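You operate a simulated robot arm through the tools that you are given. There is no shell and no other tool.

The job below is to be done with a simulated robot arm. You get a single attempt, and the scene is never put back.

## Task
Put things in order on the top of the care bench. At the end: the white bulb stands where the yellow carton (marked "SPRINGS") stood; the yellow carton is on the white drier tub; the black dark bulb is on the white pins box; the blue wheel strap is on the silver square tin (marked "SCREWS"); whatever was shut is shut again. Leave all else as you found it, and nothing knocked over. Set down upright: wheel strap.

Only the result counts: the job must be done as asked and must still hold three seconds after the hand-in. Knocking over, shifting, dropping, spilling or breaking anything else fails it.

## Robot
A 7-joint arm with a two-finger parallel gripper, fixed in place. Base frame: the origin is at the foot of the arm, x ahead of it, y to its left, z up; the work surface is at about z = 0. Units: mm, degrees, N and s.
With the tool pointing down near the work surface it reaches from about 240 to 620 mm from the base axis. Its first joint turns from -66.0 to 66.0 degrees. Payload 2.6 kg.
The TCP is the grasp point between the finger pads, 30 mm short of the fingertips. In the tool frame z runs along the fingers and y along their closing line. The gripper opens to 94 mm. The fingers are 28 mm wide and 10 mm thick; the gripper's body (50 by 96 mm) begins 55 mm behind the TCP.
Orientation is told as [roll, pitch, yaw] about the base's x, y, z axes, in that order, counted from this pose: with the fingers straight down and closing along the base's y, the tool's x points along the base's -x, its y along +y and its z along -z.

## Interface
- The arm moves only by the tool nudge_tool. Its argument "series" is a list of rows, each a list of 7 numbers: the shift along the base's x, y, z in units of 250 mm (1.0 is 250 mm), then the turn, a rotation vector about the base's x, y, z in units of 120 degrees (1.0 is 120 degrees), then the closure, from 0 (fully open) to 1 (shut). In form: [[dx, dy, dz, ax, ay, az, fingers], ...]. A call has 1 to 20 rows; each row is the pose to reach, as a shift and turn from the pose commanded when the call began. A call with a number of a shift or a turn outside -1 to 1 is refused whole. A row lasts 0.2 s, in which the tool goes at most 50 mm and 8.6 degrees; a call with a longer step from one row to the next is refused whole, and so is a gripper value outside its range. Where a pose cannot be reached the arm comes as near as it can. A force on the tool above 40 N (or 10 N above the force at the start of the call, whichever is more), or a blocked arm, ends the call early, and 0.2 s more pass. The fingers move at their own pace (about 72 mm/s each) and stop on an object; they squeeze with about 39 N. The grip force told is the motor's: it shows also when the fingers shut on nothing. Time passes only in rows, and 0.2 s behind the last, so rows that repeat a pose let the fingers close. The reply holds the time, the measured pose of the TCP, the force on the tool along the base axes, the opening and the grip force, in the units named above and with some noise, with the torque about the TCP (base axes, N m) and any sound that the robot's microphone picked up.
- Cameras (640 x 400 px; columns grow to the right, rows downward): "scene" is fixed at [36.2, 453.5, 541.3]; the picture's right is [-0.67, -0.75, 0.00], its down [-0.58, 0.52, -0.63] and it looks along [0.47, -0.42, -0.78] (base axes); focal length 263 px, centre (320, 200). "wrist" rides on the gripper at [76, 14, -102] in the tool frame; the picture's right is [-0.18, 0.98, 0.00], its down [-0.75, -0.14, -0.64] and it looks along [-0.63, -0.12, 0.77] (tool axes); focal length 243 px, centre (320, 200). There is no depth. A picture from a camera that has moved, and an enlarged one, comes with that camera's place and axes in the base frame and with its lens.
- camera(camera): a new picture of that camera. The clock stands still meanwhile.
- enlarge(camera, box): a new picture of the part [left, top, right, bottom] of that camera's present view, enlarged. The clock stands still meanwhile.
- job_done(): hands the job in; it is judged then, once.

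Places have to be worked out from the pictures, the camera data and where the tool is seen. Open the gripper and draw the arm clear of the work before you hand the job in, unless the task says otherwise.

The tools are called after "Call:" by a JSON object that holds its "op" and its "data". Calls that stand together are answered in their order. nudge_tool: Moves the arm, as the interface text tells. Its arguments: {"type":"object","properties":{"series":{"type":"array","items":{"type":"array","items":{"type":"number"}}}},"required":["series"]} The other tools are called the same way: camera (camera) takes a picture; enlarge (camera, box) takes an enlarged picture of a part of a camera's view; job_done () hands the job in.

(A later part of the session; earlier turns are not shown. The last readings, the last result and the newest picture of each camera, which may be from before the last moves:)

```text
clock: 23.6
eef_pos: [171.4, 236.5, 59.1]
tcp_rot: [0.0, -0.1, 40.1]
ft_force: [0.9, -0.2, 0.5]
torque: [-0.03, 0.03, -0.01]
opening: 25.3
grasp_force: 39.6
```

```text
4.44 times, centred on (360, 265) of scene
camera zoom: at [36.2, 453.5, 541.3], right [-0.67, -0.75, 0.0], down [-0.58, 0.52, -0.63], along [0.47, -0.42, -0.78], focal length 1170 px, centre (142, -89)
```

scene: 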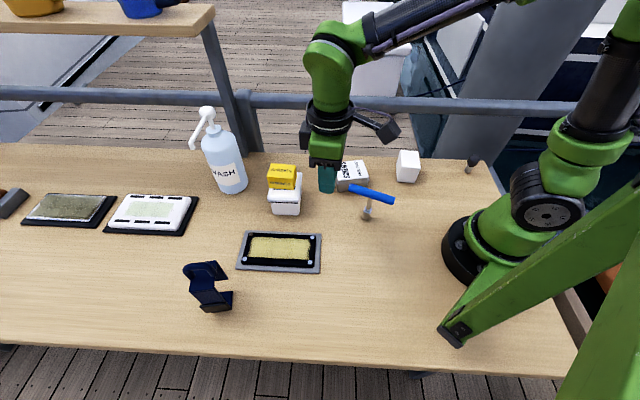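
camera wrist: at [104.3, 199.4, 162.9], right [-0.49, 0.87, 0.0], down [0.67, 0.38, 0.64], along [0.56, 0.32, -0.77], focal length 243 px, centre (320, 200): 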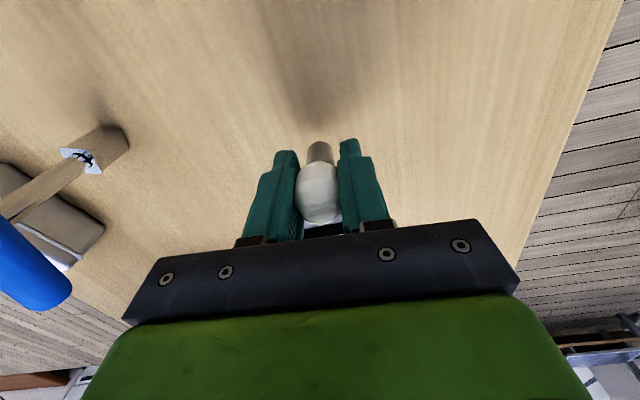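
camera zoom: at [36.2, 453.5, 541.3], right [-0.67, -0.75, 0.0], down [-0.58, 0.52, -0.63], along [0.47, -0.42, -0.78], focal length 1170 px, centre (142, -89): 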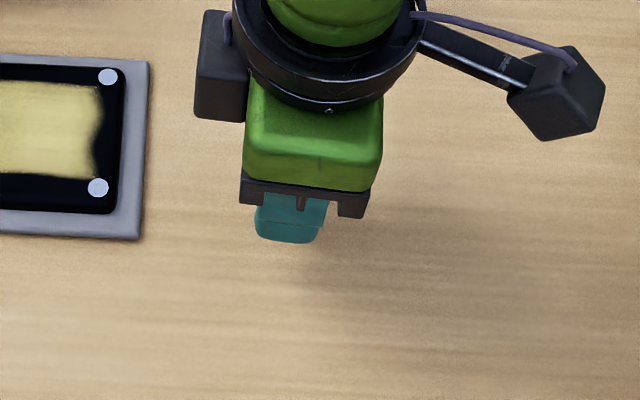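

The bulb is 20 mm above the spot. I'll lower it slowly to contact.

Call:
{"op": "nudge_tool", "data": {"series": [[0, 0, -0.03, 0, 0, 0, 1], [0, 0, -0.06, 0, 0, 0, 1], [0, 0, -0.07, 0, 0, 0, 1], [0, 0, -0.074, 0, 0, 0, 1], [0, 0, -0.078, 0, 0, 0, 1], [0, 0, -0.078, 0, 0, 0, 1]]}}

Call:
{"op": "camera", "data": {"camera": "wrist"}}

```text
clock: 25.0
eef_pos: [172.4, 237.0, 39.2]
tcp_rot: [-0.1, 0.0, 40.2]
ft_force: [-0.6, -0.3, 3.7]
torque: [0.05, 0.1, -0.02]
opening: 25.7
grasp_force: 39.3
```

```text
taken
camera wrist: at [104.4, 200.1, 143.7], right [-0.49, 0.87, 0.0], down [0.67, 0.38, 0.64], along [0.56, 0.32, -0.77], focal length 243 px, centre (320, 200)
```

wrist: 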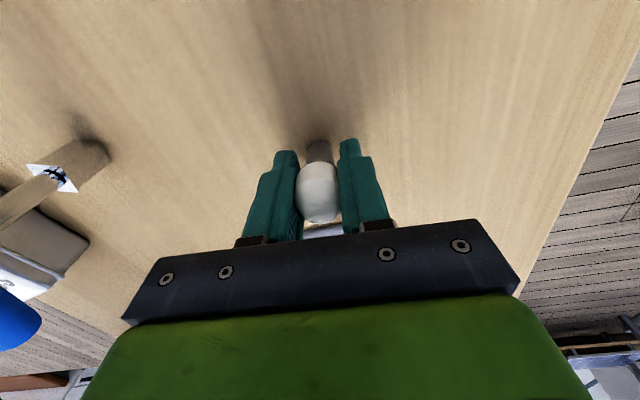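

Light contact (3.7 N). I'll release in small steps and watch that the bulb stays standing.

Call:
{"op": "nudge_tool", "data": {"series": [[0, 0, 0, 0, 0, 0, 0.72], [0, 0, 0, 0, 0, 0, 0.68], [0, 0, 0, 0, 0, 0, 0.6], [0, 0, 0, 0, 0, 0, 0.5], [0, 0, 0, 0, 0, 0, 0.4], [0, 0, 0, 0, 0, 0, 0.4]]}}

Call:
{"op": "camera", "data": {"camera": "wrist"}}

```text
clock: 26.4
eef_pos: [172.0, 238.5, 39.4]
tcp_rot: [-0.1, 0.0, 40.1]
ft_force: [0.2, 0.9, -0.2]
torque: [-0.02, 0.01, -0.04]
opening: 56.4
grasp_force: 0.1
```

```text
taken
camera wrist: at [104.4, 200.0, 143.7], right [-0.49, 0.87, 0.0], down [0.67, 0.38, 0.64], along [0.56, 0.32, -0.77], focal length 243 px, centre (320, 200)
```

wrist: 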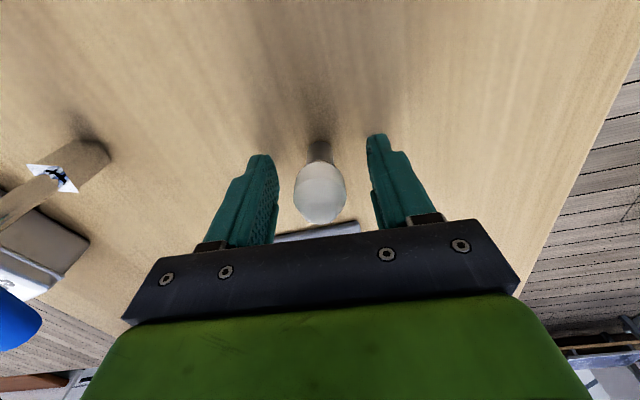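

The bulb stands on its own. I'll rise straight up and check from the scene camera.

Call:
{"op": "nudge_tool", "data": {"series": [[0, 0, 0.06, 0, 0, 0, 0.4], [0, 0, 0.2, 0, 0, 0, 0.4], [0, 0, 0.4, 0, 0, 0, 0.4], [0, 0, 0.6, 0, 0, 0, 0.2], [0, 0, 0.8, 0, 0, 0, 0], [0, 0, 0.84, 0, 0, 0, 0], [0, 0, 0.84, 0, 0, 0, 0]]}}

Call:
{"op": "camera", "data": {"camera": "scene"}}

Call:
{"op": "camera", "data": {"camera": "wrist"}}

```text
clock: 28.0
eef_pos: [172.6, 238.4, 249.9]
tcp_rot: [-0.2, 0.0, 40.2]
ft_force: [-0.1, -0.4, 0.4]
torque: [0.0, -0.01, -0.01]
opening: 93.9
grasp_force: 0.0
```

```text
taken
```

scene: 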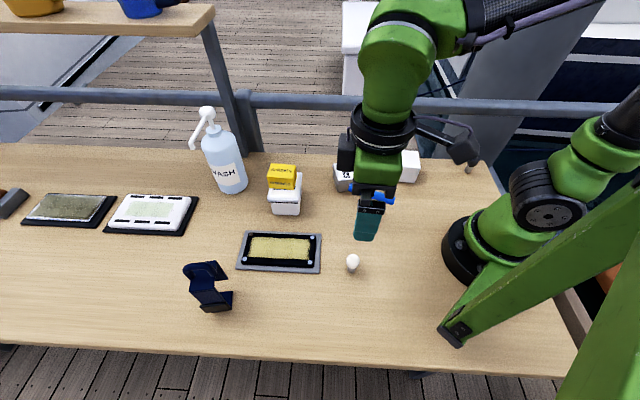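

```text
taken
camera wrist: at [104.9, 199.5, 353.3], right [-0.49, 0.87, 0.0], down [0.67, 0.38, 0.64], along [0.56, 0.32, -0.77], focal length 243 px, centre (320, 200)
```

wrist: 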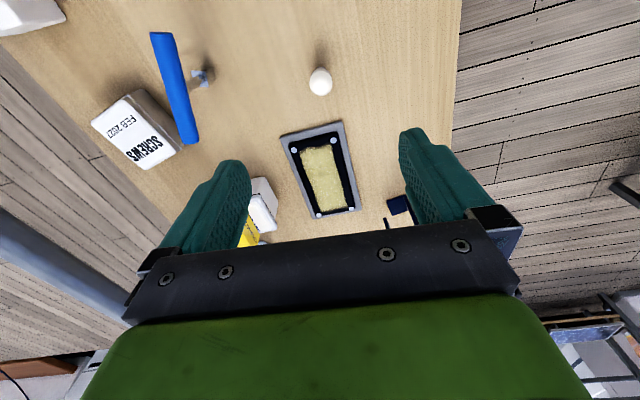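

The white bulb stands in the carton's former place. I'll now swing round towards the other side to view the tin, pins box and dark bulb.

Call:
{"op": "nudge_tool", "data": {"series": [[0.08, -0.1, 0.06, 0, 0, -0.05, 0], [0.16, -0.22, 0.12, 0, 0, -0.1, 0], [0.24, -0.36, 0.2, 0, 0, -0.16, 0], [0.32, -0.5, 0.28, 0, 0, -0.22, 0], [0.39, -0.62, 0.32, 0, 0, -0.28, 0], [0.428, -0.708, 0.32, 0, 0, -0.333, 0], [0.428, -0.708, 0.32, 0, 0, -0.333, 0]]}}

Call:
{"op": "camera", "data": {"camera": "wrist"}}

Call:
{"op": "camera", "data": {"camera": "scene"}}

```text
clock: 29.6
eef_pos: [278.4, 62.5, 330.5]
tcp_rot: [-0.1, -0.1, 0.2]
ft_force: [0.4, 0.1, -0.3]
torque: [-0.01, -0.01, 0.0]
opening: 93.9
grasp_force: 0.1
```

```text
taken
camera wrist: at [203.3, 77.1, 434.1], right [0.18, 0.98, 0.0], down [0.75, -0.14, 0.64], along [0.63, -0.12, -0.77], focal length 243 px, centre (320, 200)
```

wrist: 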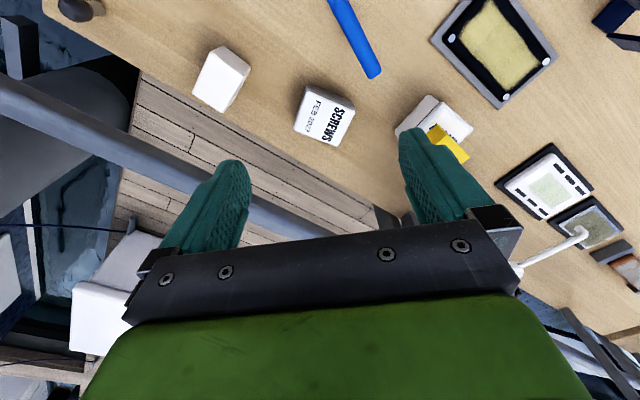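

```text
taken
```

scene: 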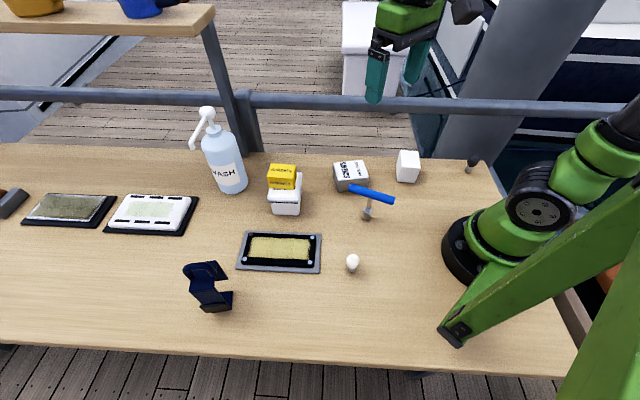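

I'll enlarge the tin and pins box from here for measurement.

Call:
{"op": "enlarge", "data": {"camera": "wrist", "box": [270, 60, 390, 160]}}

Call:
{"op": "enlarge", "data": {"camera": "wrist", "box": [170, 20, 280, 130]}}

Call:
{"op": "enlarge", "data": {"camera": "scene", "box": [320, 140, 430, 230]}}

```text
4.00 times, centred on (330, 110) of wrist
camera zoom: at [203.3, 77.1, 434.1], right [0.18, 0.98, 0.0], down [0.75, -0.14, 0.64], along [0.63, -0.12, -0.77], focal length 970 px, centre (280, 560)
```

zoom: 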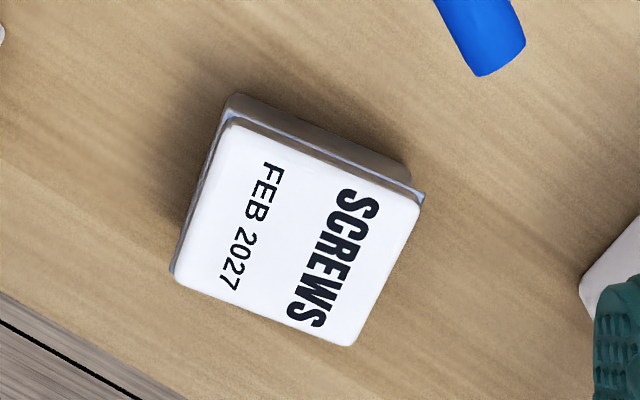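

```text
3.64 times, centred on (225, 75) of wrist
camera zoom: at [203.3, 77.1, 434.1], right [0.18, 0.98, 0.0], down [0.75, -0.14, 0.64], along [0.63, -0.12, -0.77], focal length 882 px, centre (666, 654)
```

zoom: 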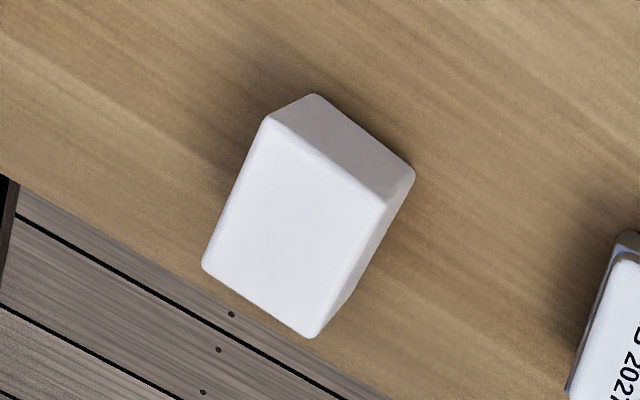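

```text
4.44 times, centred on (375, 185) of scene
camera zoom: at [36.2, 453.5, 541.3], right [-0.67, -0.75, 0.0], down [-0.58, 0.52, -0.63], along [0.47, -0.42, -0.78], focal length 1170 px, centre (76, 267)
```

zoom: 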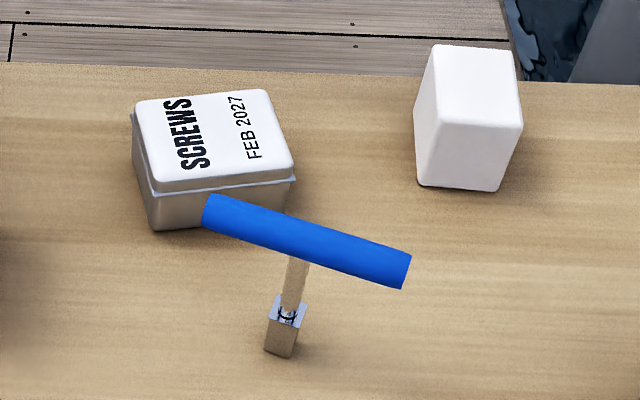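

Pins box top: centre about (272, -86), height about 56. Tin top: centre about (357, 54), height about 40, 81 × 69. Next I'll swing to look at the dark bulb.

Call:
{"op": "nudge_tool", "data": {"series": [[-0.033, -0.107, 0, 0, 0, -0.0625, 0], [-0.067, -0.213, 0, 0, 0, -0.125, 0], [-0.1, -0.32, 0, 0, 0, -0.1875, 0], [-0.133, -0.427, 0, 0, 0, -0.25, 0], [-0.167, -0.533, 0, 0, 0, -0.3125, 0], [-0.2, -0.64, 0, 0, 0, -0.375, 0], [-0.2, -0.64, 0, 0, 0, -0.375, 0]]}}

Call:
{"op": "camera", "data": {"camera": "wrist"}}

Call:
{"op": "camera", "data": {"camera": "scene"}}

```text
clock: 31.2
eef_pos: [230.1, -98.5, 330.2]
tcp_rot: [-0.1, 0.0, -44.9]
ft_force: [0.1, 0.4, -0.2]
torque: [0.0, -0.01, 0.0]
opening: 94.1
grasp_force: 0.0
```

```text
taken
camera wrist: at [185.8, -34.1, 434.6], right [0.82, 0.57, 0.0], down [0.44, -0.63, 0.64], along [0.36, -0.53, -0.77], focal length 243 px, centre (320, 200)
```

wrist: 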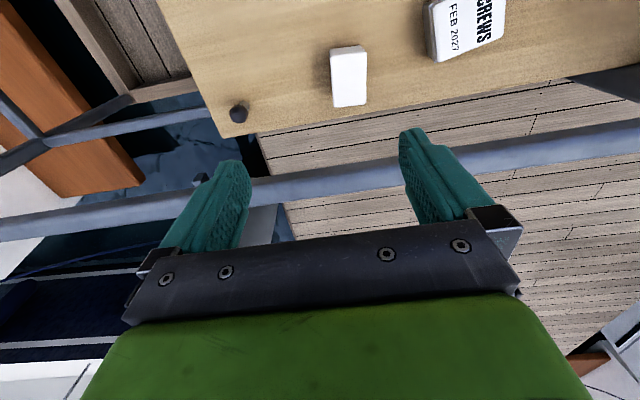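

```text
taken
```

scene: 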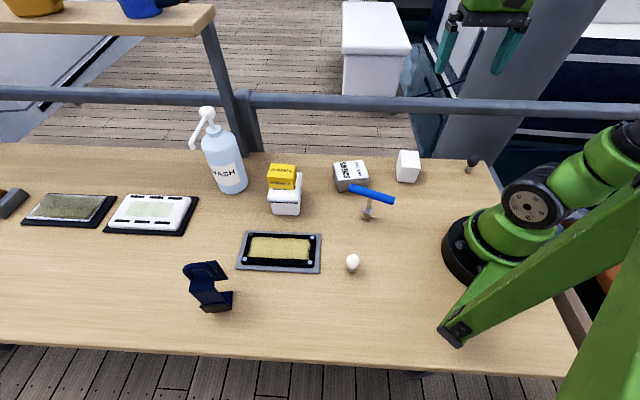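

The dark bulb and pins box are both in view. I'll zoom in to measure them.

Call:
{"op": "enlarge", "data": {"camera": "wrist", "box": [200, 80, 280, 140]}}

Call:
{"op": "enlarge", "data": {"camera": "wrist", "box": [300, 30, 400, 120]}}

Call:
{"op": "enlarge", "data": {"camera": "scene", "box": [440, 140, 500, 190]}}

```text
6.67 times, centred on (240, 110) of wrist
camera zoom: at [185.8, -34.1, 434.6], right [0.82, 0.57, 0.0], down [0.44, -0.63, 0.64], along [0.36, -0.53, -0.77], focal length 1618 px, centre (853, 800)
```

zoom: 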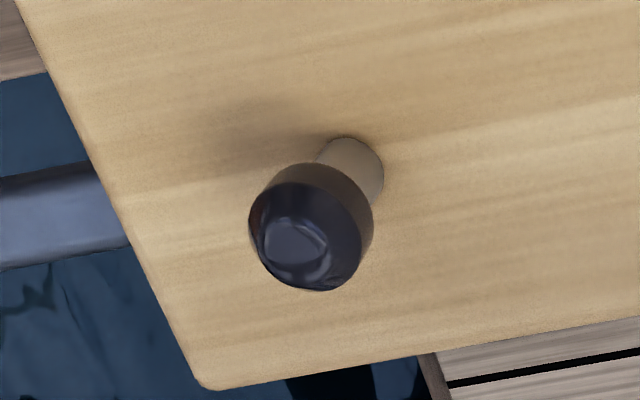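

```text
4.44 times, centred on (350, 75) of wrist
camera zoom: at [185.8, -34.1, 434.6], right [0.82, 0.57, 0.0], down [0.44, -0.63, 0.64], along [0.36, -0.53, -0.77], focal length 1078 px, centre (187, 756)
```

zoom: 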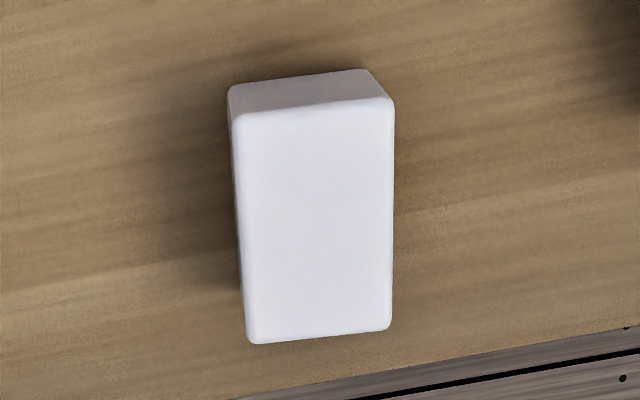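

```text
8.00 times, centred on (470, 165) of scene
camera zoom: at [36.2, 453.5, 541.3], right [-0.67, -0.75, 0.0], down [-0.58, 0.52, -0.63], along [0.47, -0.42, -0.78], focal length 2106 px, centre (-880, 480)
```

zoom: 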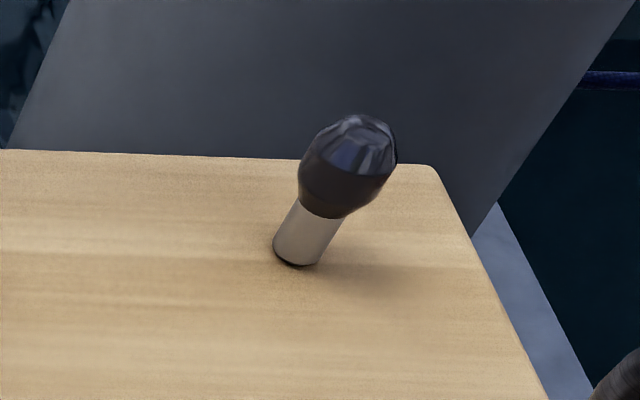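

The dark bulb's base is at about (158, -231), same shape as the white one. The pins box top is at about (272, -87), z≈56. I'll move above the dark bulb.

Call:
{"op": "nudge_tool", "data": {"series": [[-0.048, -0.087, -0.1, 0, 0, -0.014, 0], [-0.096, -0.175, -0.22, 0, 0, -0.028, 0.1], [-0.144, -0.262, -0.34, 0, 0, -0.042, 0.2], [-0.192, -0.349, -0.47, 0, 0, -0.056, 0.36], [-0.24, -0.437, -0.6, 0, 0, -0.07, 0.36], [-0.288, -0.524, -0.72, 0, 0, -0.083, 0.36], [-0.288, -0.524, -0.72, 0, 0, -0.083, 0.36]]}}

Call:
{"op": "camera", "data": {"camera": "wrist"}}

Call:
{"op": "camera", "data": {"camera": "scene"}}

```text
clock: 32.8
eef_pos: [158.6, -234.0, 148.9]
tcp_rot: [-0.2, 0.0, -54.7]
ft_force: [0.0, 0.3, 0.0]
torque: [-0.02, 0.0, -0.01]
opening: 60.3
grasp_force: 0.0
```

```text
taken
camera wrist: at [125.1, -162.6, 253.3], right [0.91, 0.42, 0.0], down [0.32, -0.7, 0.64], along [0.27, -0.59, -0.77], focal length 243 px, centre (320, 200)
```

wrist: 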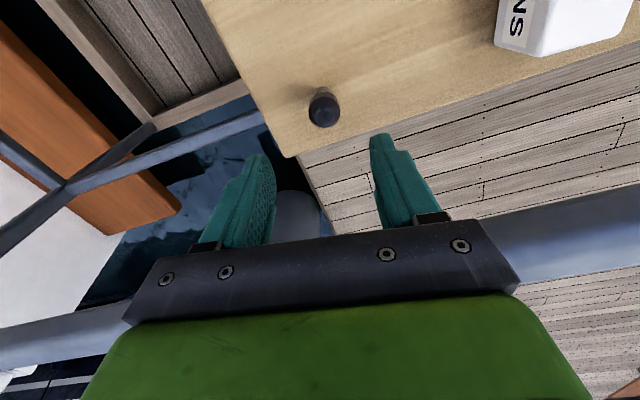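

```text
taken
```

scene: 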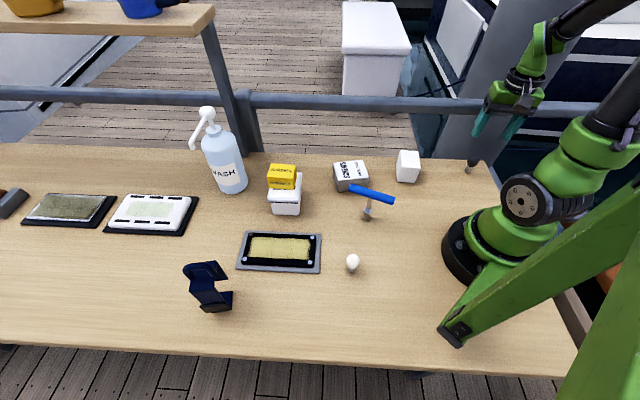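

The bulb is aligned to within a few mm. I'll shift 2 mm and descend to z≈75 for a check.

Call:
{"op": "nudge_tool", "data": {"series": [[0.002, 0.008, -0.1, 0, 0, 0, 0.36], [0.002, 0.008, -0.2, 0, 0, 0, 0.36], [0.002, 0.008, -0.3, 0, 0, 0, 0.36], [0.002, 0.008, -0.3, 0, 0, 0, 0.36]]}}

Call:
{"op": "camera", "data": {"camera": "wrist"}}

```text
clock: 33.8
eef_pos: [156.8, -227.7, 74.0]
tcp_rot: [-0.1, -0.1, -54.9]
ft_force: [0.7, 0.0, 0.6]
torque: [-0.01, 0.0, -0.01]
opening: 60.2
grasp_force: 0.0
```

```text
taken
camera wrist: at [125.0, -157.2, 178.1], right [0.91, 0.42, 0.0], down [0.32, -0.7, 0.64], along [0.27, -0.59, -0.77], focal length 243 px, centre (320, 200)
```

wrist: 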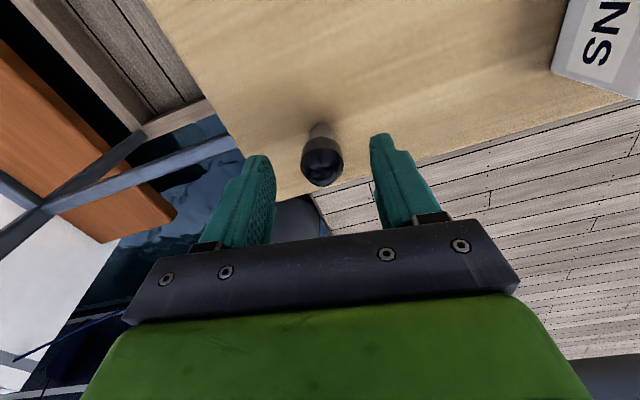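

It's centred across the fingers and about 3 mm forward. I'll correct that, descend to z≈40 and close.

Call:
{"op": "nudge_tool", "data": {"series": [[0.007, -0.01, -0.08, 0, 0, 0, 0.36], [0.007, -0.01, -0.14, 0, 0, 0, 0.36], [0.007, -0.01, -0.14, 0, 0, 0, 0.36], [0.007, -0.01, -0.14, 0, 0, 0, 0.5], [0.007, -0.01, -0.14, 0, 0, 0, 0.6], [0.007, -0.01, -0.14, 0, 0, 0, 0.75], [0.007, -0.01, -0.14, 0, 0, 0, 1], [0.007, -0.01, -0.14, 0, 0, 0, 1], [0.007, -0.01, -0.14, 0, 0, 0, 1]]}}

Call:
{"op": "camera", "data": {"camera": "wrist"}}

```text
clock: 35.8
eef_pos: [159.5, -230.5, 39.7]
tcp_rot: [-0.1, 0.0, -54.8]
ft_force: [1.0, -0.1, -0.1]
torque: [0.03, -0.04, -0.01]
opening: 25.5
grasp_force: 38.9
```

```text
taken
camera wrist: at [127.4, -158.6, 143.5], right [0.91, 0.42, 0.0], down [0.32, -0.7, 0.64], along [0.27, -0.58, -0.77], focal length 243 px, centre (320, 200)
```

wrist: 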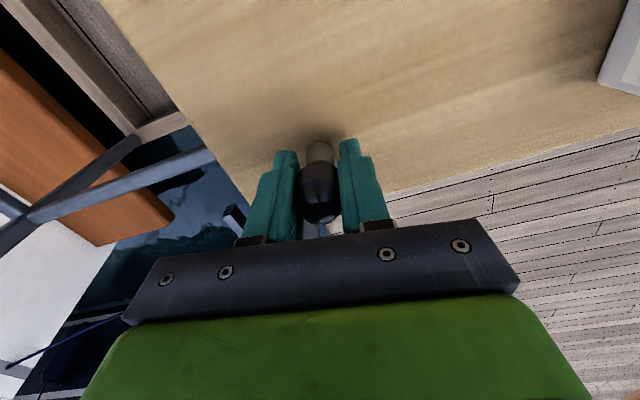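

Gripped. I'll lift and carry the dark bulb over to above the pins box at (272, -87).

Call:
{"op": "nudge_tool", "data": {"series": [[0, 0, 0.03, 0, 0, 0, 1], [0, 0, 0.12, 0, 0, 0, 1], [0, 0, 0.28, 0, 0, 0, 1], [0, 0, 0.44, 0, 0, 0, 1], [0.06, 0.08, 0.48, 0, 0, 0.01, 1], [0.15, 0.2, 0.48, 0, 0, 0.03, 1], [0.25, 0.32, 0.48, 0, 0, 0.05, 1], [0.35, 0.45, 0.48, 0, 0, 0.07, 1], [0.42, 0.55, 0.48, 0, 0, 0.083, 1], [0.447, 0.578, 0.48, 0, 0, 0.083, 1], [0.447, 0.578, 0.48, 0, 0, 0.083, 1]]}}

Call:
{"op": "camera", "data": {"camera": "wrist"}}

Call:
{"op": "camera", "data": {"camera": "scene"}}

```text
clock: 38.2
eef_pos: [270.7, -87.3, 159.2]
tcp_rot: [-0.2, -0.1, -44.8]
ft_force: [-0.4, -0.4, -0.2]
torque: [0.0, 0.0, 0.02]
opening: 25.3
grasp_force: 38.8
```

```text
taken
camera wrist: at [226.6, -22.3, 262.8], right [0.82, 0.57, 0.0], down [0.44, -0.63, 0.64], along [0.36, -0.53, -0.77], focal length 243 px, centre (320, 200)
```

wrist: 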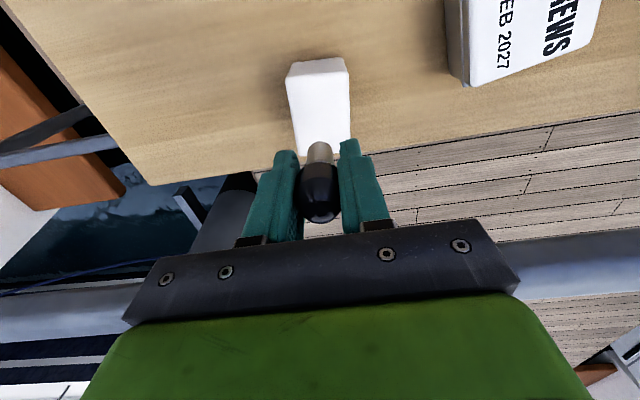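

```text
taken
```

scene: 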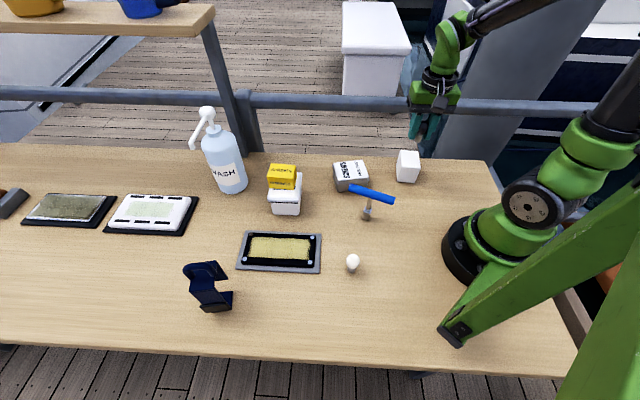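

Bulb is over the box. I'll zoom in for a finer box position before lowering.

Call:
{"op": "enlarge", "data": {"camera": "wrist", "box": [260, 40, 380, 230]}}

Call:
{"op": "enlarge", "data": {"camera": "scene", "box": [370, 90, 470, 200]}}

```text
2.11 times, centred on (320, 135) of wrist
camera zoom: at [226.6, -22.3, 262.8], right [0.82, 0.57, 0.0], down [0.44, -0.63, 0.64], along [0.36, -0.53, -0.77], focal length 511 px, centre (320, 337)
```

zoom: 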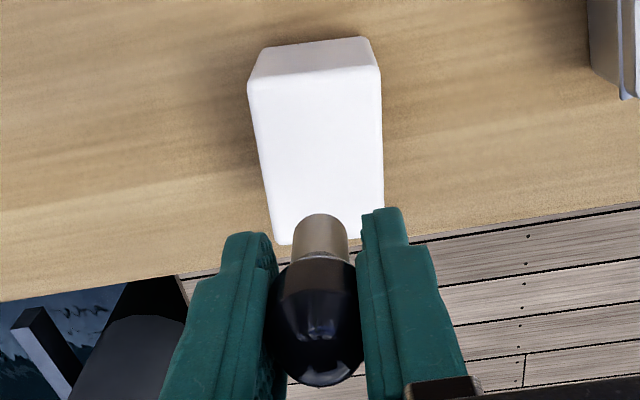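

```text
3.64 times, centred on (420, 145) of scene
camera zoom: at [36.2, 453.5, 541.3], right [-0.67, -0.75, 0.0], down [-0.58, 0.52, -0.63], along [0.47, -0.42, -0.78], focal length 957 px, centre (-44, 400)
```

zoom: 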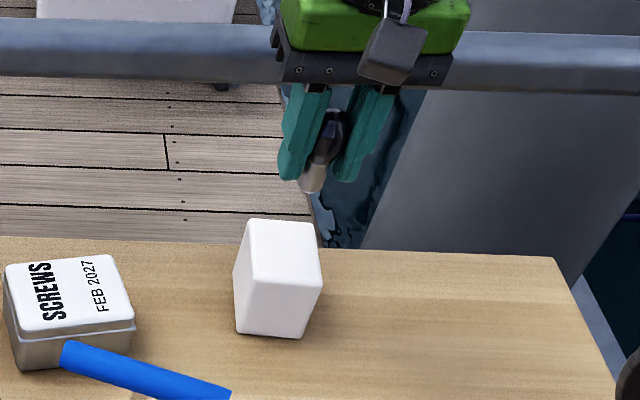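

The box centre is confirmed at (272.5, -87.5) with top about 56–57. I'll lower to about 6 mm above the expected contact.

Call:
{"op": "nudge_tool", "data": {"series": [[0, 0, -0.08, 0, 0, 0, 1], [0, 0, -0.16, 0, 0, 0, 1], [0, 0, -0.21, 0, 0, 0, 1], [0, 0, -0.228, 0, 0, 0, 1], [0, 0, -0.228, 0, 0, 0, 1]]}}

Call:
{"op": "enlarge", "data": {"camera": "scene", "box": [370, 90, 470, 200]}}

Call:
{"op": "enlarge", "data": {"camera": "wrist", "box": [260, 40, 380, 230]}}

```text
clock: 39.4
eef_pos: [270.6, -85.3, 101.9]
tcp_rot: [-0.2, 0.0, -44.8]
ft_force: [0.1, -0.1, -0.1]
torque: [0.01, -0.01, -0.01]
opening: 25.0
grasp_force: 39.4
```

```text
3.64 times, centred on (420, 145) of scene
camera zoom: at [36.2, 453.5, 541.3], right [-0.67, -0.75, 0.0], down [-0.58, 0.52, -0.63], along [0.47, -0.42, -0.78], focal length 957 px, centre (-44, 400)
```

zoom: 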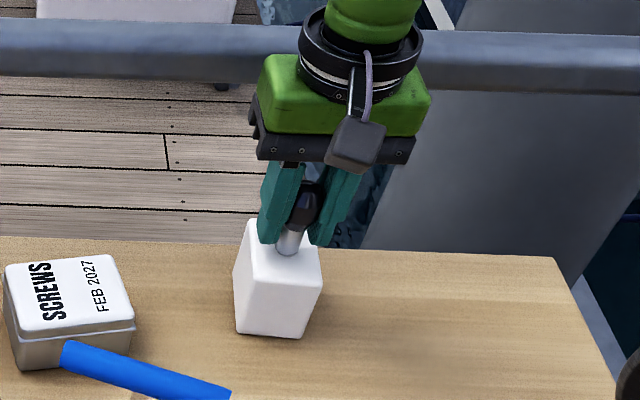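

```text
2.11 times, centred on (320, 135) of wrist
camera zoom: at [226.7, -21.7, 206.1], right [0.82, 0.57, 0.0], down [0.44, -0.63, 0.64], along [0.36, -0.53, -0.77], focal length 511 px, centre (320, 337)
```

zoom: 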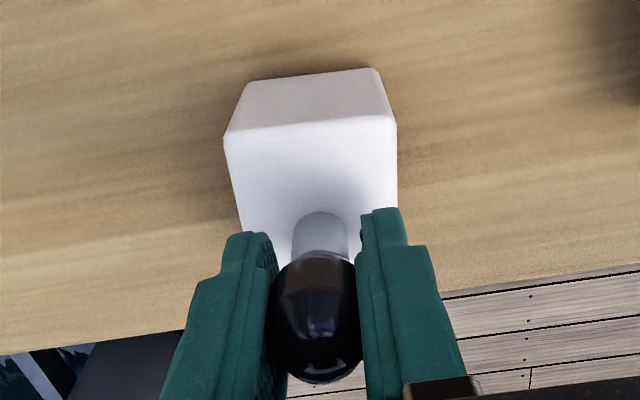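

Shadow shows the stem just above the box top. I'll lower in 1 mm steps.

Call:
{"op": "nudge_tool", "data": {"series": [[0, 0, -0.004, 0, 0, 0, 1], [0, 0, -0.008, 0, 0, 0, 1], [0, 0, -0.012, 0, 0, 0, 1], [0, 0, -0.016, 0, 0, 0, 1], [0, 0, -0.016, 0, 0, 0, 1]]}}

```text
clock: 40.2
eef_pos: [272.4, -86.5, 101.2]
tcp_rot: [0.0, -0.3, -44.9]
ft_force: [-3.4, 0.4, 9.3]
torque: [-0.02, 0.18, -0.03]
opening: 25.3
grasp_force: 39.1
stopped in row 3: the force on the tool passed its limit at 44 N (the readings are from after the stop); the commanded pose is now the measured one
```

Contact reached at TCP z≈101 (box top about 61). I'll look before releasing.

Call:
{"op": "enlarge", "data": {"camera": "wrist", "box": [260, 40, 380, 230]}}

Call:
{"op": "enlarge", "data": {"camera": "scene", "box": [370, 90, 470, 200]}}

```text
2.11 times, centred on (320, 135) of wrist
camera zoom: at [227.9, -22.2, 205.3], right [0.82, 0.57, 0.0], down [0.43, -0.63, 0.64], along [0.36, -0.53, -0.77], focal length 511 px, centre (320, 337)
```

zoom: 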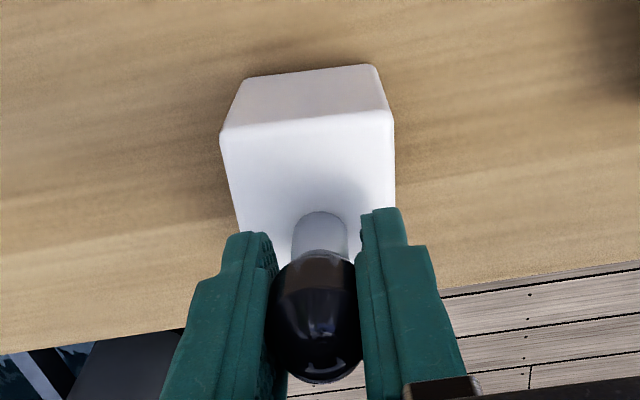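

```text
3.64 times, centred on (420, 145) of scene
camera zoom: at [36.1, 453.5, 541.3], right [-0.67, -0.75, 0.0], down [-0.58, 0.52, -0.63], along [0.47, -0.42, -0.78], focal length 957 px, centre (-44, 400)
```

zoom: 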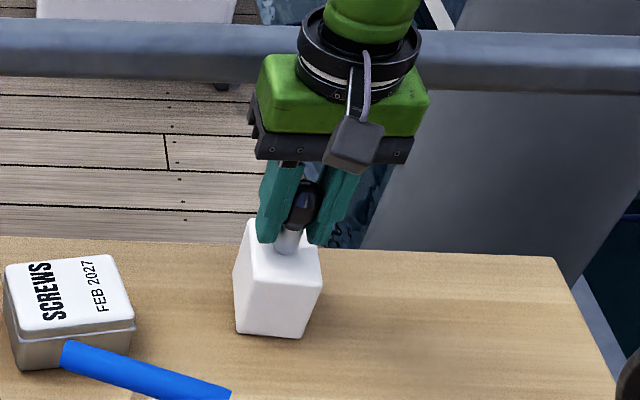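

The box hasn't moved. I'll relieve the pressing and lateral force slightly before opening.

Call:
{"op": "nudge_tool", "data": {"series": [[-0.001, 0, 0.0016, 0.0015, 0.0015, 0, 1], [-0.001, 0, 0.0016, 0.0015, 0.0015, 0, 1]]}}

```text
clock: 40.8
eef_pos: [270.9, -86.0, 102.2]
tcp_rot: [-0.1, 0.2, -44.8]
ft_force: [0.5, -0.1, 2.5]
torque: [-0.01, -0.01, 0.0]
opening: 25.3
grasp_force: 39.4
```

Now just 2.5 N. I'll open in small steps.

Call:
{"op": "nudge_tool", "data": {"series": [[0, 0, 0, 0, 0, 0, 0.72], [0, 0, 0, 0, 0, 0, 0.68], [0, 0, 0, 0, 0, 0, 0.6], [0, 0, 0, 0, 0, 0, 0.5], [0, 0, 0, 0, 0, 0, 0.4], [0, 0, 0, 0, 0, 0, 0.4]]}}

Call:
{"op": "enlarge", "data": {"camera": "wrist", "box": [260, 40, 380, 230]}}

Call:
{"op": "enlarge", "data": {"camera": "scene", "box": [370, 90, 470, 200]}}

```text
clock: 42.2
eef_pos: [271.6, -85.7, 102.3]
tcp_rot: [0.1, 0.3, -45.0]
ft_force: [0.2, -0.5, 0.7]
torque: [0.02, 0.01, 0.0]
opening: 56.3
grasp_force: 0.1
```

```text
2.11 times, centred on (320, 135) of wrist
camera zoom: at [227.7, -22.3, 206.1], right [0.82, 0.57, 0.0], down [0.44, -0.63, 0.64], along [0.36, -0.53, -0.77], focal length 511 px, centre (320, 337)
```

zoom: 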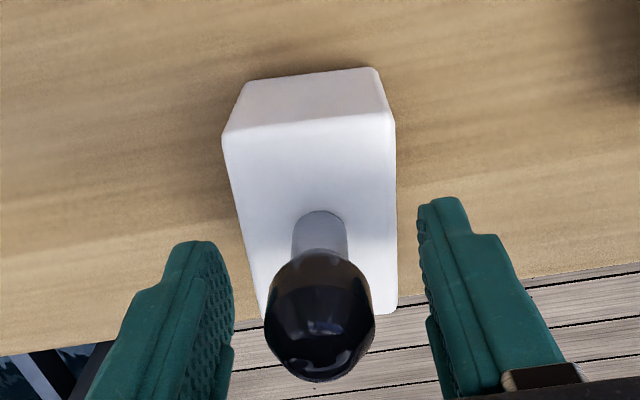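

```text
3.64 times, centred on (420, 145) of scene
camera zoom: at [36.2, 453.5, 541.3], right [-0.67, -0.75, 0.0], down [-0.58, 0.52, -0.63], along [0.47, -0.42, -0.78], focal length 957 px, centre (-44, 400)
```

zoom: 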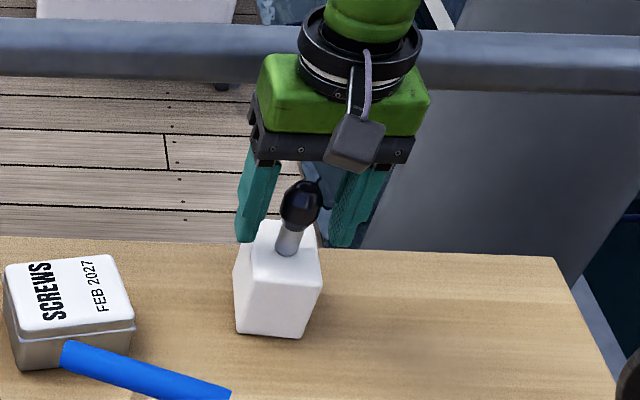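

The dark bulb stands on the pins box. I'll rise straight up and level the tool.

Call:
{"op": "nudge_tool", "data": {"series": [[0, 0, 0.06, 0, 0, 0, 0.4], [0, 0, 0.2, 0, 0, 0, 0.3], [0, 0, 0.4, -0.0015, -0.0015, 0, 0.1], [0, 0, 0.6, -0.0015, -0.0015, 0, 0], [0, 0, 0.8, -0.0015, -0.0015, 0, 0], [0, 0, 0.92, -0.0015, -0.0015, 0, 0], [0, 0, 0.92, -0.0015, -0.0015, 0, 0]]}}

Call:
{"op": "camera", "data": {"camera": "scene"}}

```text
clock: 43.8
eef_pos: [270.4, -84.4, 332.9]
tcp_rot: [-0.1, -0.1, -45.0]
ft_force: [-0.4, -0.3, -0.4]
torque: [0.02, -0.02, 0.01]
opening: 94.0
grasp_force: 0.0
```

```text
taken
```

scene: 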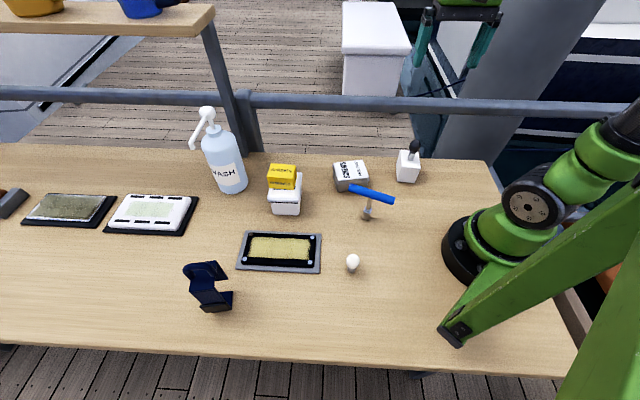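

The dark bulb is settled on the pins box. I'll swing back at height towards the strap, in two moves.

Call:
{"op": "nudge_tool", "data": {"series": [[0.02, 0.118, 0, 0, 0, 0.0595, 0], [0.04, 0.235, 0, 0, 0, 0.119, 0], [0.06, 0.353, 0, 0, 0, 0.1785, 0], [0.08, 0.471, 0, 0, 0, 0.238, 0], [0.1, 0.589, 0, 0, 0, 0.2975, 0], [0.11, 0.706, 0, 0, 0, 0.357, 0], [0.116, 0.824, 0, 0, 0, 0.4167, 0]]}}

Call:
{"op": "nudge_tool", "data": {"series": [[-0.02, 0.143, 0, 0, 0, 0.0595, 0], [-0.06, 0.286, 0, 0, 0, 0.119, 0], [-0.1, 0.429, 0, 0, 0, 0.1785, 0], [-0.15, 0.571, 0, 0, 0, 0.238, 0], [-0.2, 0.714, 0, 0, 0, 0.2975, 0], [-0.25, 0.857, 0, 0, 0, 0.357, 0], [-0.28, 1.0, 0, 0, 0, 0.4167, 0], [-0.28, 1.0, 0, 0, 0, 0.4167, 0]]}}

Call:
{"op": "camera", "data": {"camera": "wrist"}}

Call:
{"op": "camera", "data": {"camera": "scene"}}

```text
clock: 45.4
eef_pos: [301.9, 120.8, 334.3]
tcp_rot: [-0.1, 0.0, 5.3]
ft_force: [0.1, -0.1, 0.2]
torque: [-0.01, 0.0, -0.02]
opening: 93.9
grasp_force: 0.1
```

```text
clock: 47.2
eef_pos: [229.7, 370.6, 333.1]
tcp_rot: [0.1, -0.1, 55.2]
ft_force: [0.1, 0.0, -0.1]
torque: [0.0, 0.0, -0.01]
opening: 94.3
grasp_force: 0.1
```

```text
taken
camera wrist: at [173.8, 316.6, 435.8], right [-0.7, 0.71, 0.0], down [0.55, 0.54, 0.64], along [0.46, 0.45, -0.77], focal length 243 px, centre (320, 200)
```

wrist: 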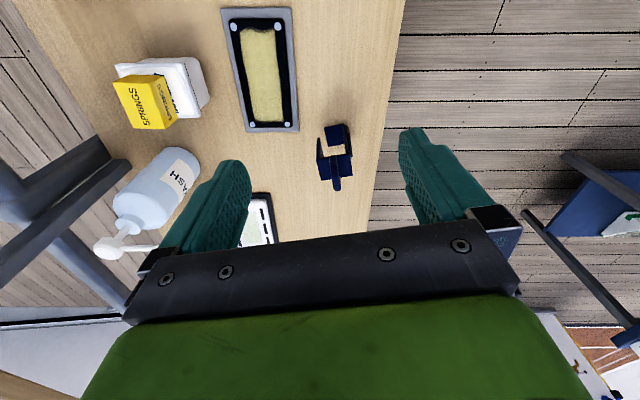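

```text
taken
```

scene: 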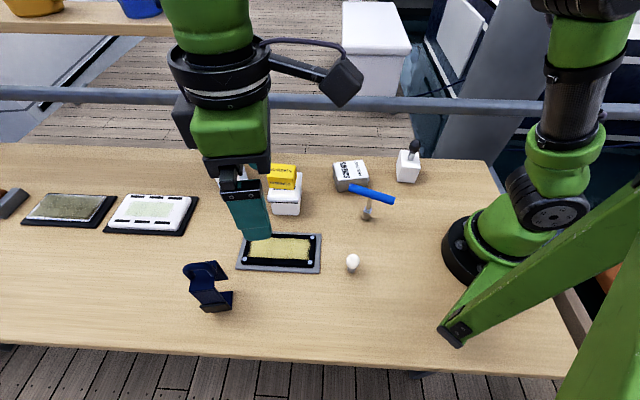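

The strap is in view. I'll move above it at z≈260 and look closely at the handle.

Call:
{"op": "nudge_tool", "data": {"series": [[0.071, 0.107, -0.05, 0, 0, 0, 0], [0.142, 0.214, -0.12, 0, 0, 0, 0], [0.213, 0.321, -0.2, 0, 0, 0, 0], [0.284, 0.428, -0.288, 0, 0, 0, 0], [0.284, 0.428, -0.288, 0, 0, 0, 0]]}}

Call:
{"op": "camera", "data": {"camera": "wrist"}}

Call:
{"op": "enlarge", "data": {"camera": "wrist", "box": [250, 20, 390, 200]}}

Call:
{"op": "enlarge", "data": {"camera": "scene", "box": [150, 160, 290, 330]}}

```text
clock: 48.4
eef_pos: [301.3, 476.2, 259.7]
tcp_rot: [-0.1, 0.0, 55.1]
ft_force: [-0.3, 0.9, -0.1]
torque: [0.0, -0.02, 0.01]
opening: 94.1
grasp_force: 0.1
```

```text
taken
camera wrist: at [245.7, 422.1, 363.5], right [-0.7, 0.71, 0.0], down [0.55, 0.54, 0.64], along [0.46, 0.45, -0.77], focal length 243 px, centre (320, 200)
```

wrist: 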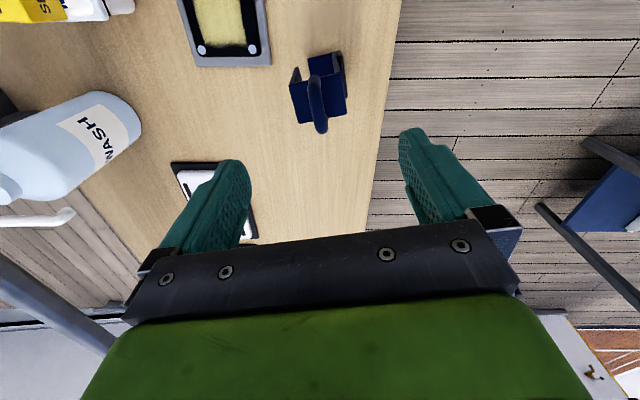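

```text
2.22 times, centred on (320, 110) of wrist
camera zoom: at [245.7, 422.1, 363.5], right [-0.7, 0.71, 0.0], down [0.55, 0.54, 0.64], along [0.46, 0.45, -0.77], focal length 539 px, centre (320, 400)
```

zoom: 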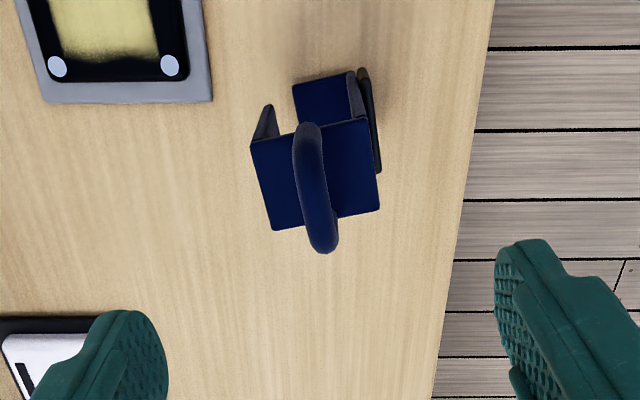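

```text
2.35 times, centred on (220, 245) of scene
camera zoom: at [36.1, 453.5, 541.3], right [-0.67, -0.75, 0.0], down [-0.58, 0.52, -0.63], along [0.47, -0.42, -0.78], focal length 619 px, centre (555, 94)
```

zoom: 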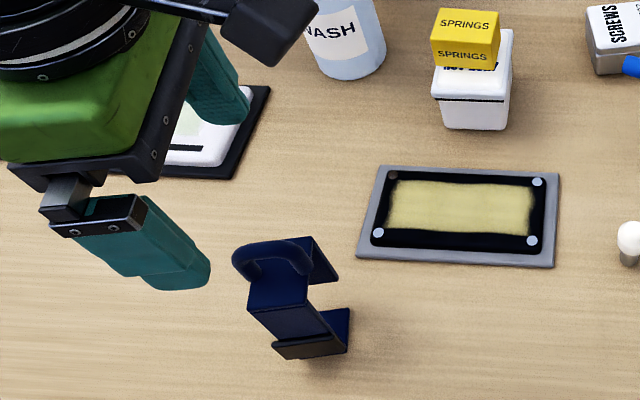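

The handle's peak is at about (304, 476, 145), in line with the fingers at yaw 55°. I'll lower to z≈175 with the fingers at about 60 mm and check.

Call:
{"op": "nudge_tool", "data": {"series": [[0.008, -0.002, -0.1, 0, 0, 0, 0.2], [0.01, -0.002, -0.22, 0, 0, 0, 0.36], [0.01, -0.002, -0.34, 0, 0, 0, 0.36], [0.01, -0.002, -0.34, 0, 0, 0, 0.36]]}}

Call:
{"op": "camera", "data": {"camera": "wrist"}}

Call:
{"op": "enlarge", "data": {"camera": "wrist", "box": [230, 60, 410, 250]}}

Call:
{"op": "enlarge", "data": {"camera": "scene", "box": [150, 200, 270, 330]}}

```text
clock: 49.4
eef_pos: [304.0, 478.0, 173.4]
tcp_rot: [0.0, -0.1, 55.0]
ft_force: [0.3, 0.2, -0.7]
torque: [-0.02, 0.02, 0.01]
opening: 60.1
grasp_force: 0.0
```

```text
taken
camera wrist: at [248.8, 423.2, 277.0], right [-0.7, 0.71, 0.0], down [0.55, 0.54, 0.64], along [0.46, 0.45, -0.77], focal length 243 px, centre (320, 200)
```

wrist: 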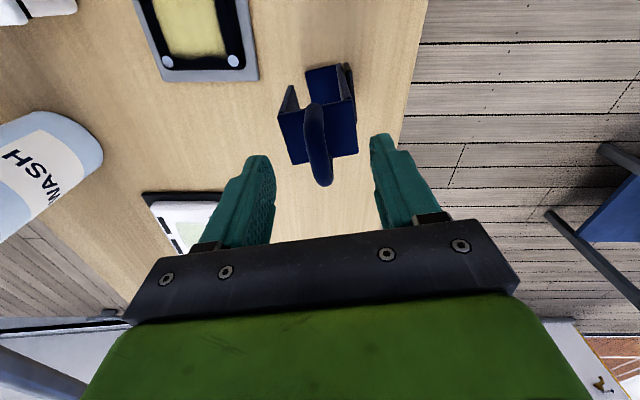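

```text
2.11 times, centred on (320, 155) of wrist
camera zoom: at [248.8, 423.2, 277.0], right [-0.7, 0.71, 0.0], down [0.55, 0.54, 0.64], along [0.46, 0.45, -0.77], focal length 511 px, centre (320, 295)
```

zoom: 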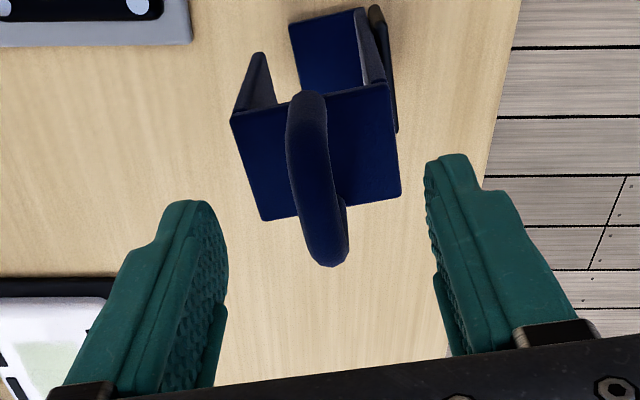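

```text
3.08 times, centred on (210, 265) of scene
camera zoom: at [36.2, 453.5, 541.3], right [-0.67, -0.75, 0.0], down [-0.58, 0.52, -0.63], along [0.47, -0.42, -0.78], focal length 810 px, centre (658, 0)
```

zoom: 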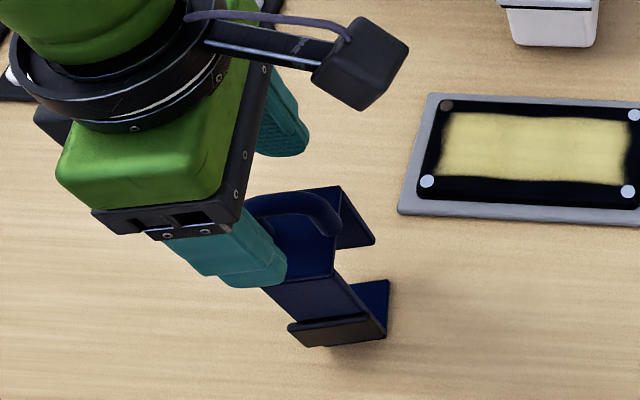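

The handle lines up with the tool's centre column within 1 mm. I'll lower to z≈152 and close slowly.

Call:
{"op": "nudge_tool", "data": {"series": [[0, -0.004, -0.05, 0, 0, 0, 0.36], [0, -0.004, -0.09, 0, 0, 0, 0.36], [0, -0.004, -0.09, 0, 0, 0, 0.5], [0, -0.004, -0.09, 0, 0, 0, 0.6], [0, -0.004, -0.09, 0, 0, 0, 0.7], [0, -0.004, -0.09, 0, 0, 0, 0.7]]}}

Call:
{"op": "enlarge", "data": {"camera": "wrist", "box": [230, 60, 410, 250]}}

Call:
{"op": "enlarge", "data": {"camera": "scene", "box": [150, 200, 270, 330]}}

```text
clock: 50.8
eef_pos: [305.2, 476.6, 151.3]
tcp_rot: [0.0, 0.0, 55.2]
ft_force: [0.3, -0.3, 0.7]
torque: [0.02, 0.01, 0.01]
opening: 28.2
grasp_force: 0.1
```

```text
2.11 times, centred on (320, 155) of wrist
camera zoom: at [249.0, 422.0, 255.2], right [-0.7, 0.71, 0.0], down [0.55, 0.54, 0.64], along [0.46, 0.45, -0.77], focal length 511 px, centre (320, 295)
```

zoom: 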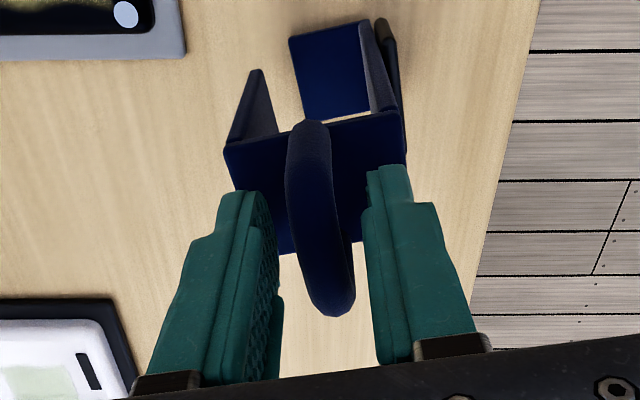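

```text
3.08 times, centred on (210, 265) of scene
camera zoom: at [36.2, 453.5, 541.3], right [-0.67, -0.75, 0.0], down [-0.58, 0.52, -0.63], along [0.47, -0.42, -0.78], focal length 810 px, centre (658, 0)
```

zoom: 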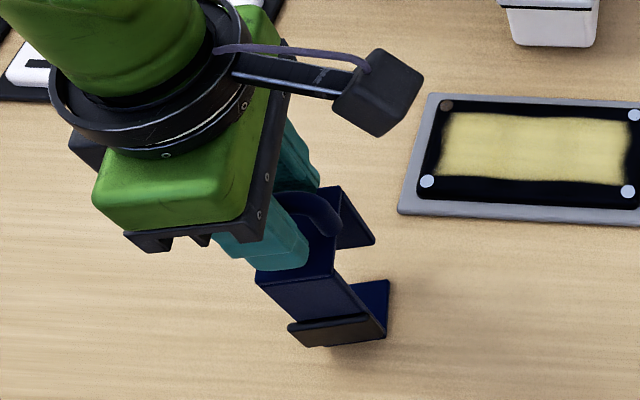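

Both fingers straddle the handle evenly. I'll close fully and confirm the grip.

Call:
{"op": "nudge_tool", "data": {"series": [[0, 0, 0, 0, 0, 0, 0.78], [0, 0, 0, 0, 0, 0, 0.85], [0, 0, 0, 0, 0, 0, 1], [0, 0, 0, 0, 0, 0, 1], [0, 0, 0, 0, 0, 0, 1]]}}

Call:
{"op": "enlarge", "data": {"camera": "wrist", "box": [230, 60, 410, 250]}}

Call:
{"op": "enlarge", "data": {"camera": "scene", "box": [150, 200, 270, 330]}}

```text
clock: 52.0
eef_pos: [305.0, 475.9, 151.8]
tcp_rot: [0.0, -0.1, 55.1]
ft_force: [-0.7, -0.2, -0.5]
torque: [0.01, -0.02, -0.02]
opening: 15.3
grasp_force: 39.0
```

```text
2.11 times, centred on (320, 155) of wrist
camera zoom: at [249.0, 422.0, 255.2], right [-0.7, 0.71, 0.0], down [0.55, 0.54, 0.64], along [0.46, 0.45, -0.77], focal length 511 px, centre (320, 295)
```

zoom: 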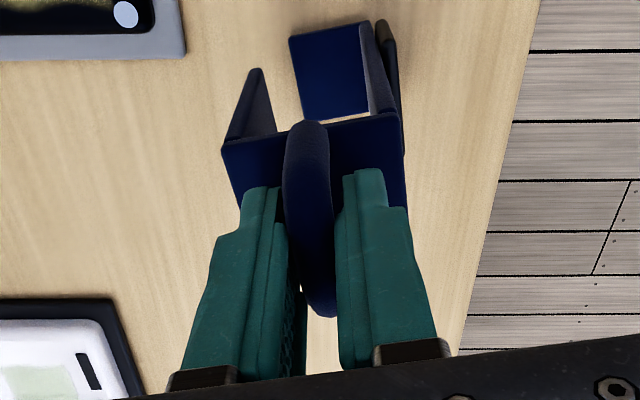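

```text
3.08 times, centred on (210, 265) of scene
camera zoom: at [36.2, 453.5, 541.3], right [-0.67, -0.75, 0.0], down [-0.58, 0.52, -0.63], along [0.47, -0.42, -0.78], focal length 810 px, centre (658, 0)
```

zoom: 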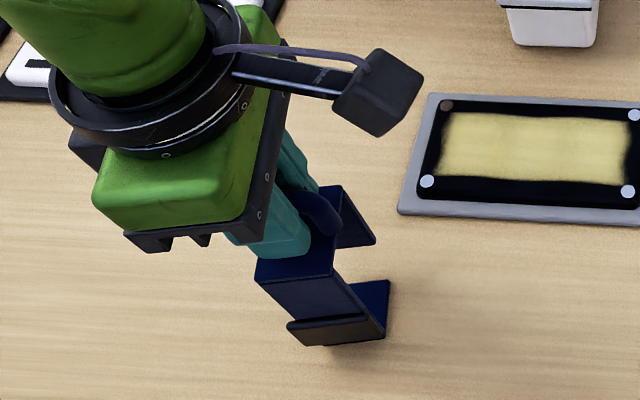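

Gripped with opening 15. I'll lift the strap gently straight up and check that it hangs level.

Call:
{"op": "nudge_tool", "data": {"series": [[0, 0, 0.02, 0, 0, 0, 1], [0, 0, 0.06, 0, 0, 0, 1], [0, 0, 0.14, 0, 0, 0, 1], [0, 0, 0.26, 0, 0, 0, 1], [0, 0, 0.38, 0, 0, 0, 1], [0, 0, 0.48, 0, 0, 0, 1], [0, 0, 0.53, 0, 0, 0, 1], [0, 0, 0.53, 0, 0, 0, 1]]}}

Call:
{"op": "camera", "data": {"camera": "wrist"}}

Call:
{"op": "camera", "data": {"camera": "scene"}}

```text
clock: 53.8
eef_pos: [301.7, 476.0, 284.6]
tcp_rot: [0.0, -0.1, 55.2]
ft_force: [0.3, -0.3, -0.5]
torque: [0.01, -0.04, -0.01]
opening: 15.3
grasp_force: 39.1
```

```text
taken
camera wrist: at [245.2, 420.8, 387.7], right [-0.7, 0.71, 0.0], down [0.55, 0.54, 0.64], along [0.46, 0.45, -0.77], focal length 243 px, centre (320, 200)
```

wrist: 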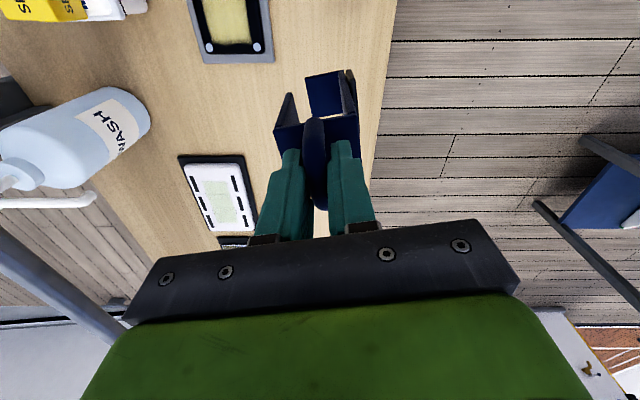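

```text
taken
```

scene: 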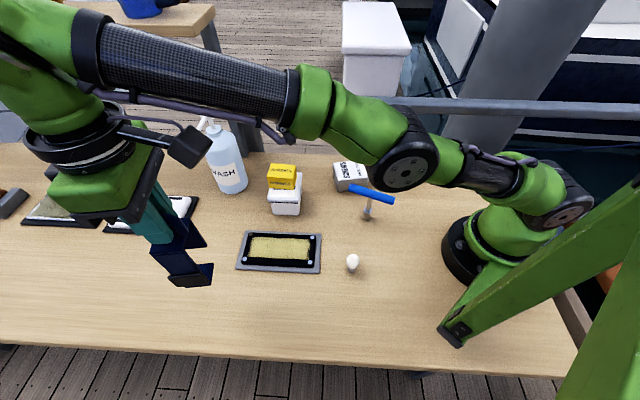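

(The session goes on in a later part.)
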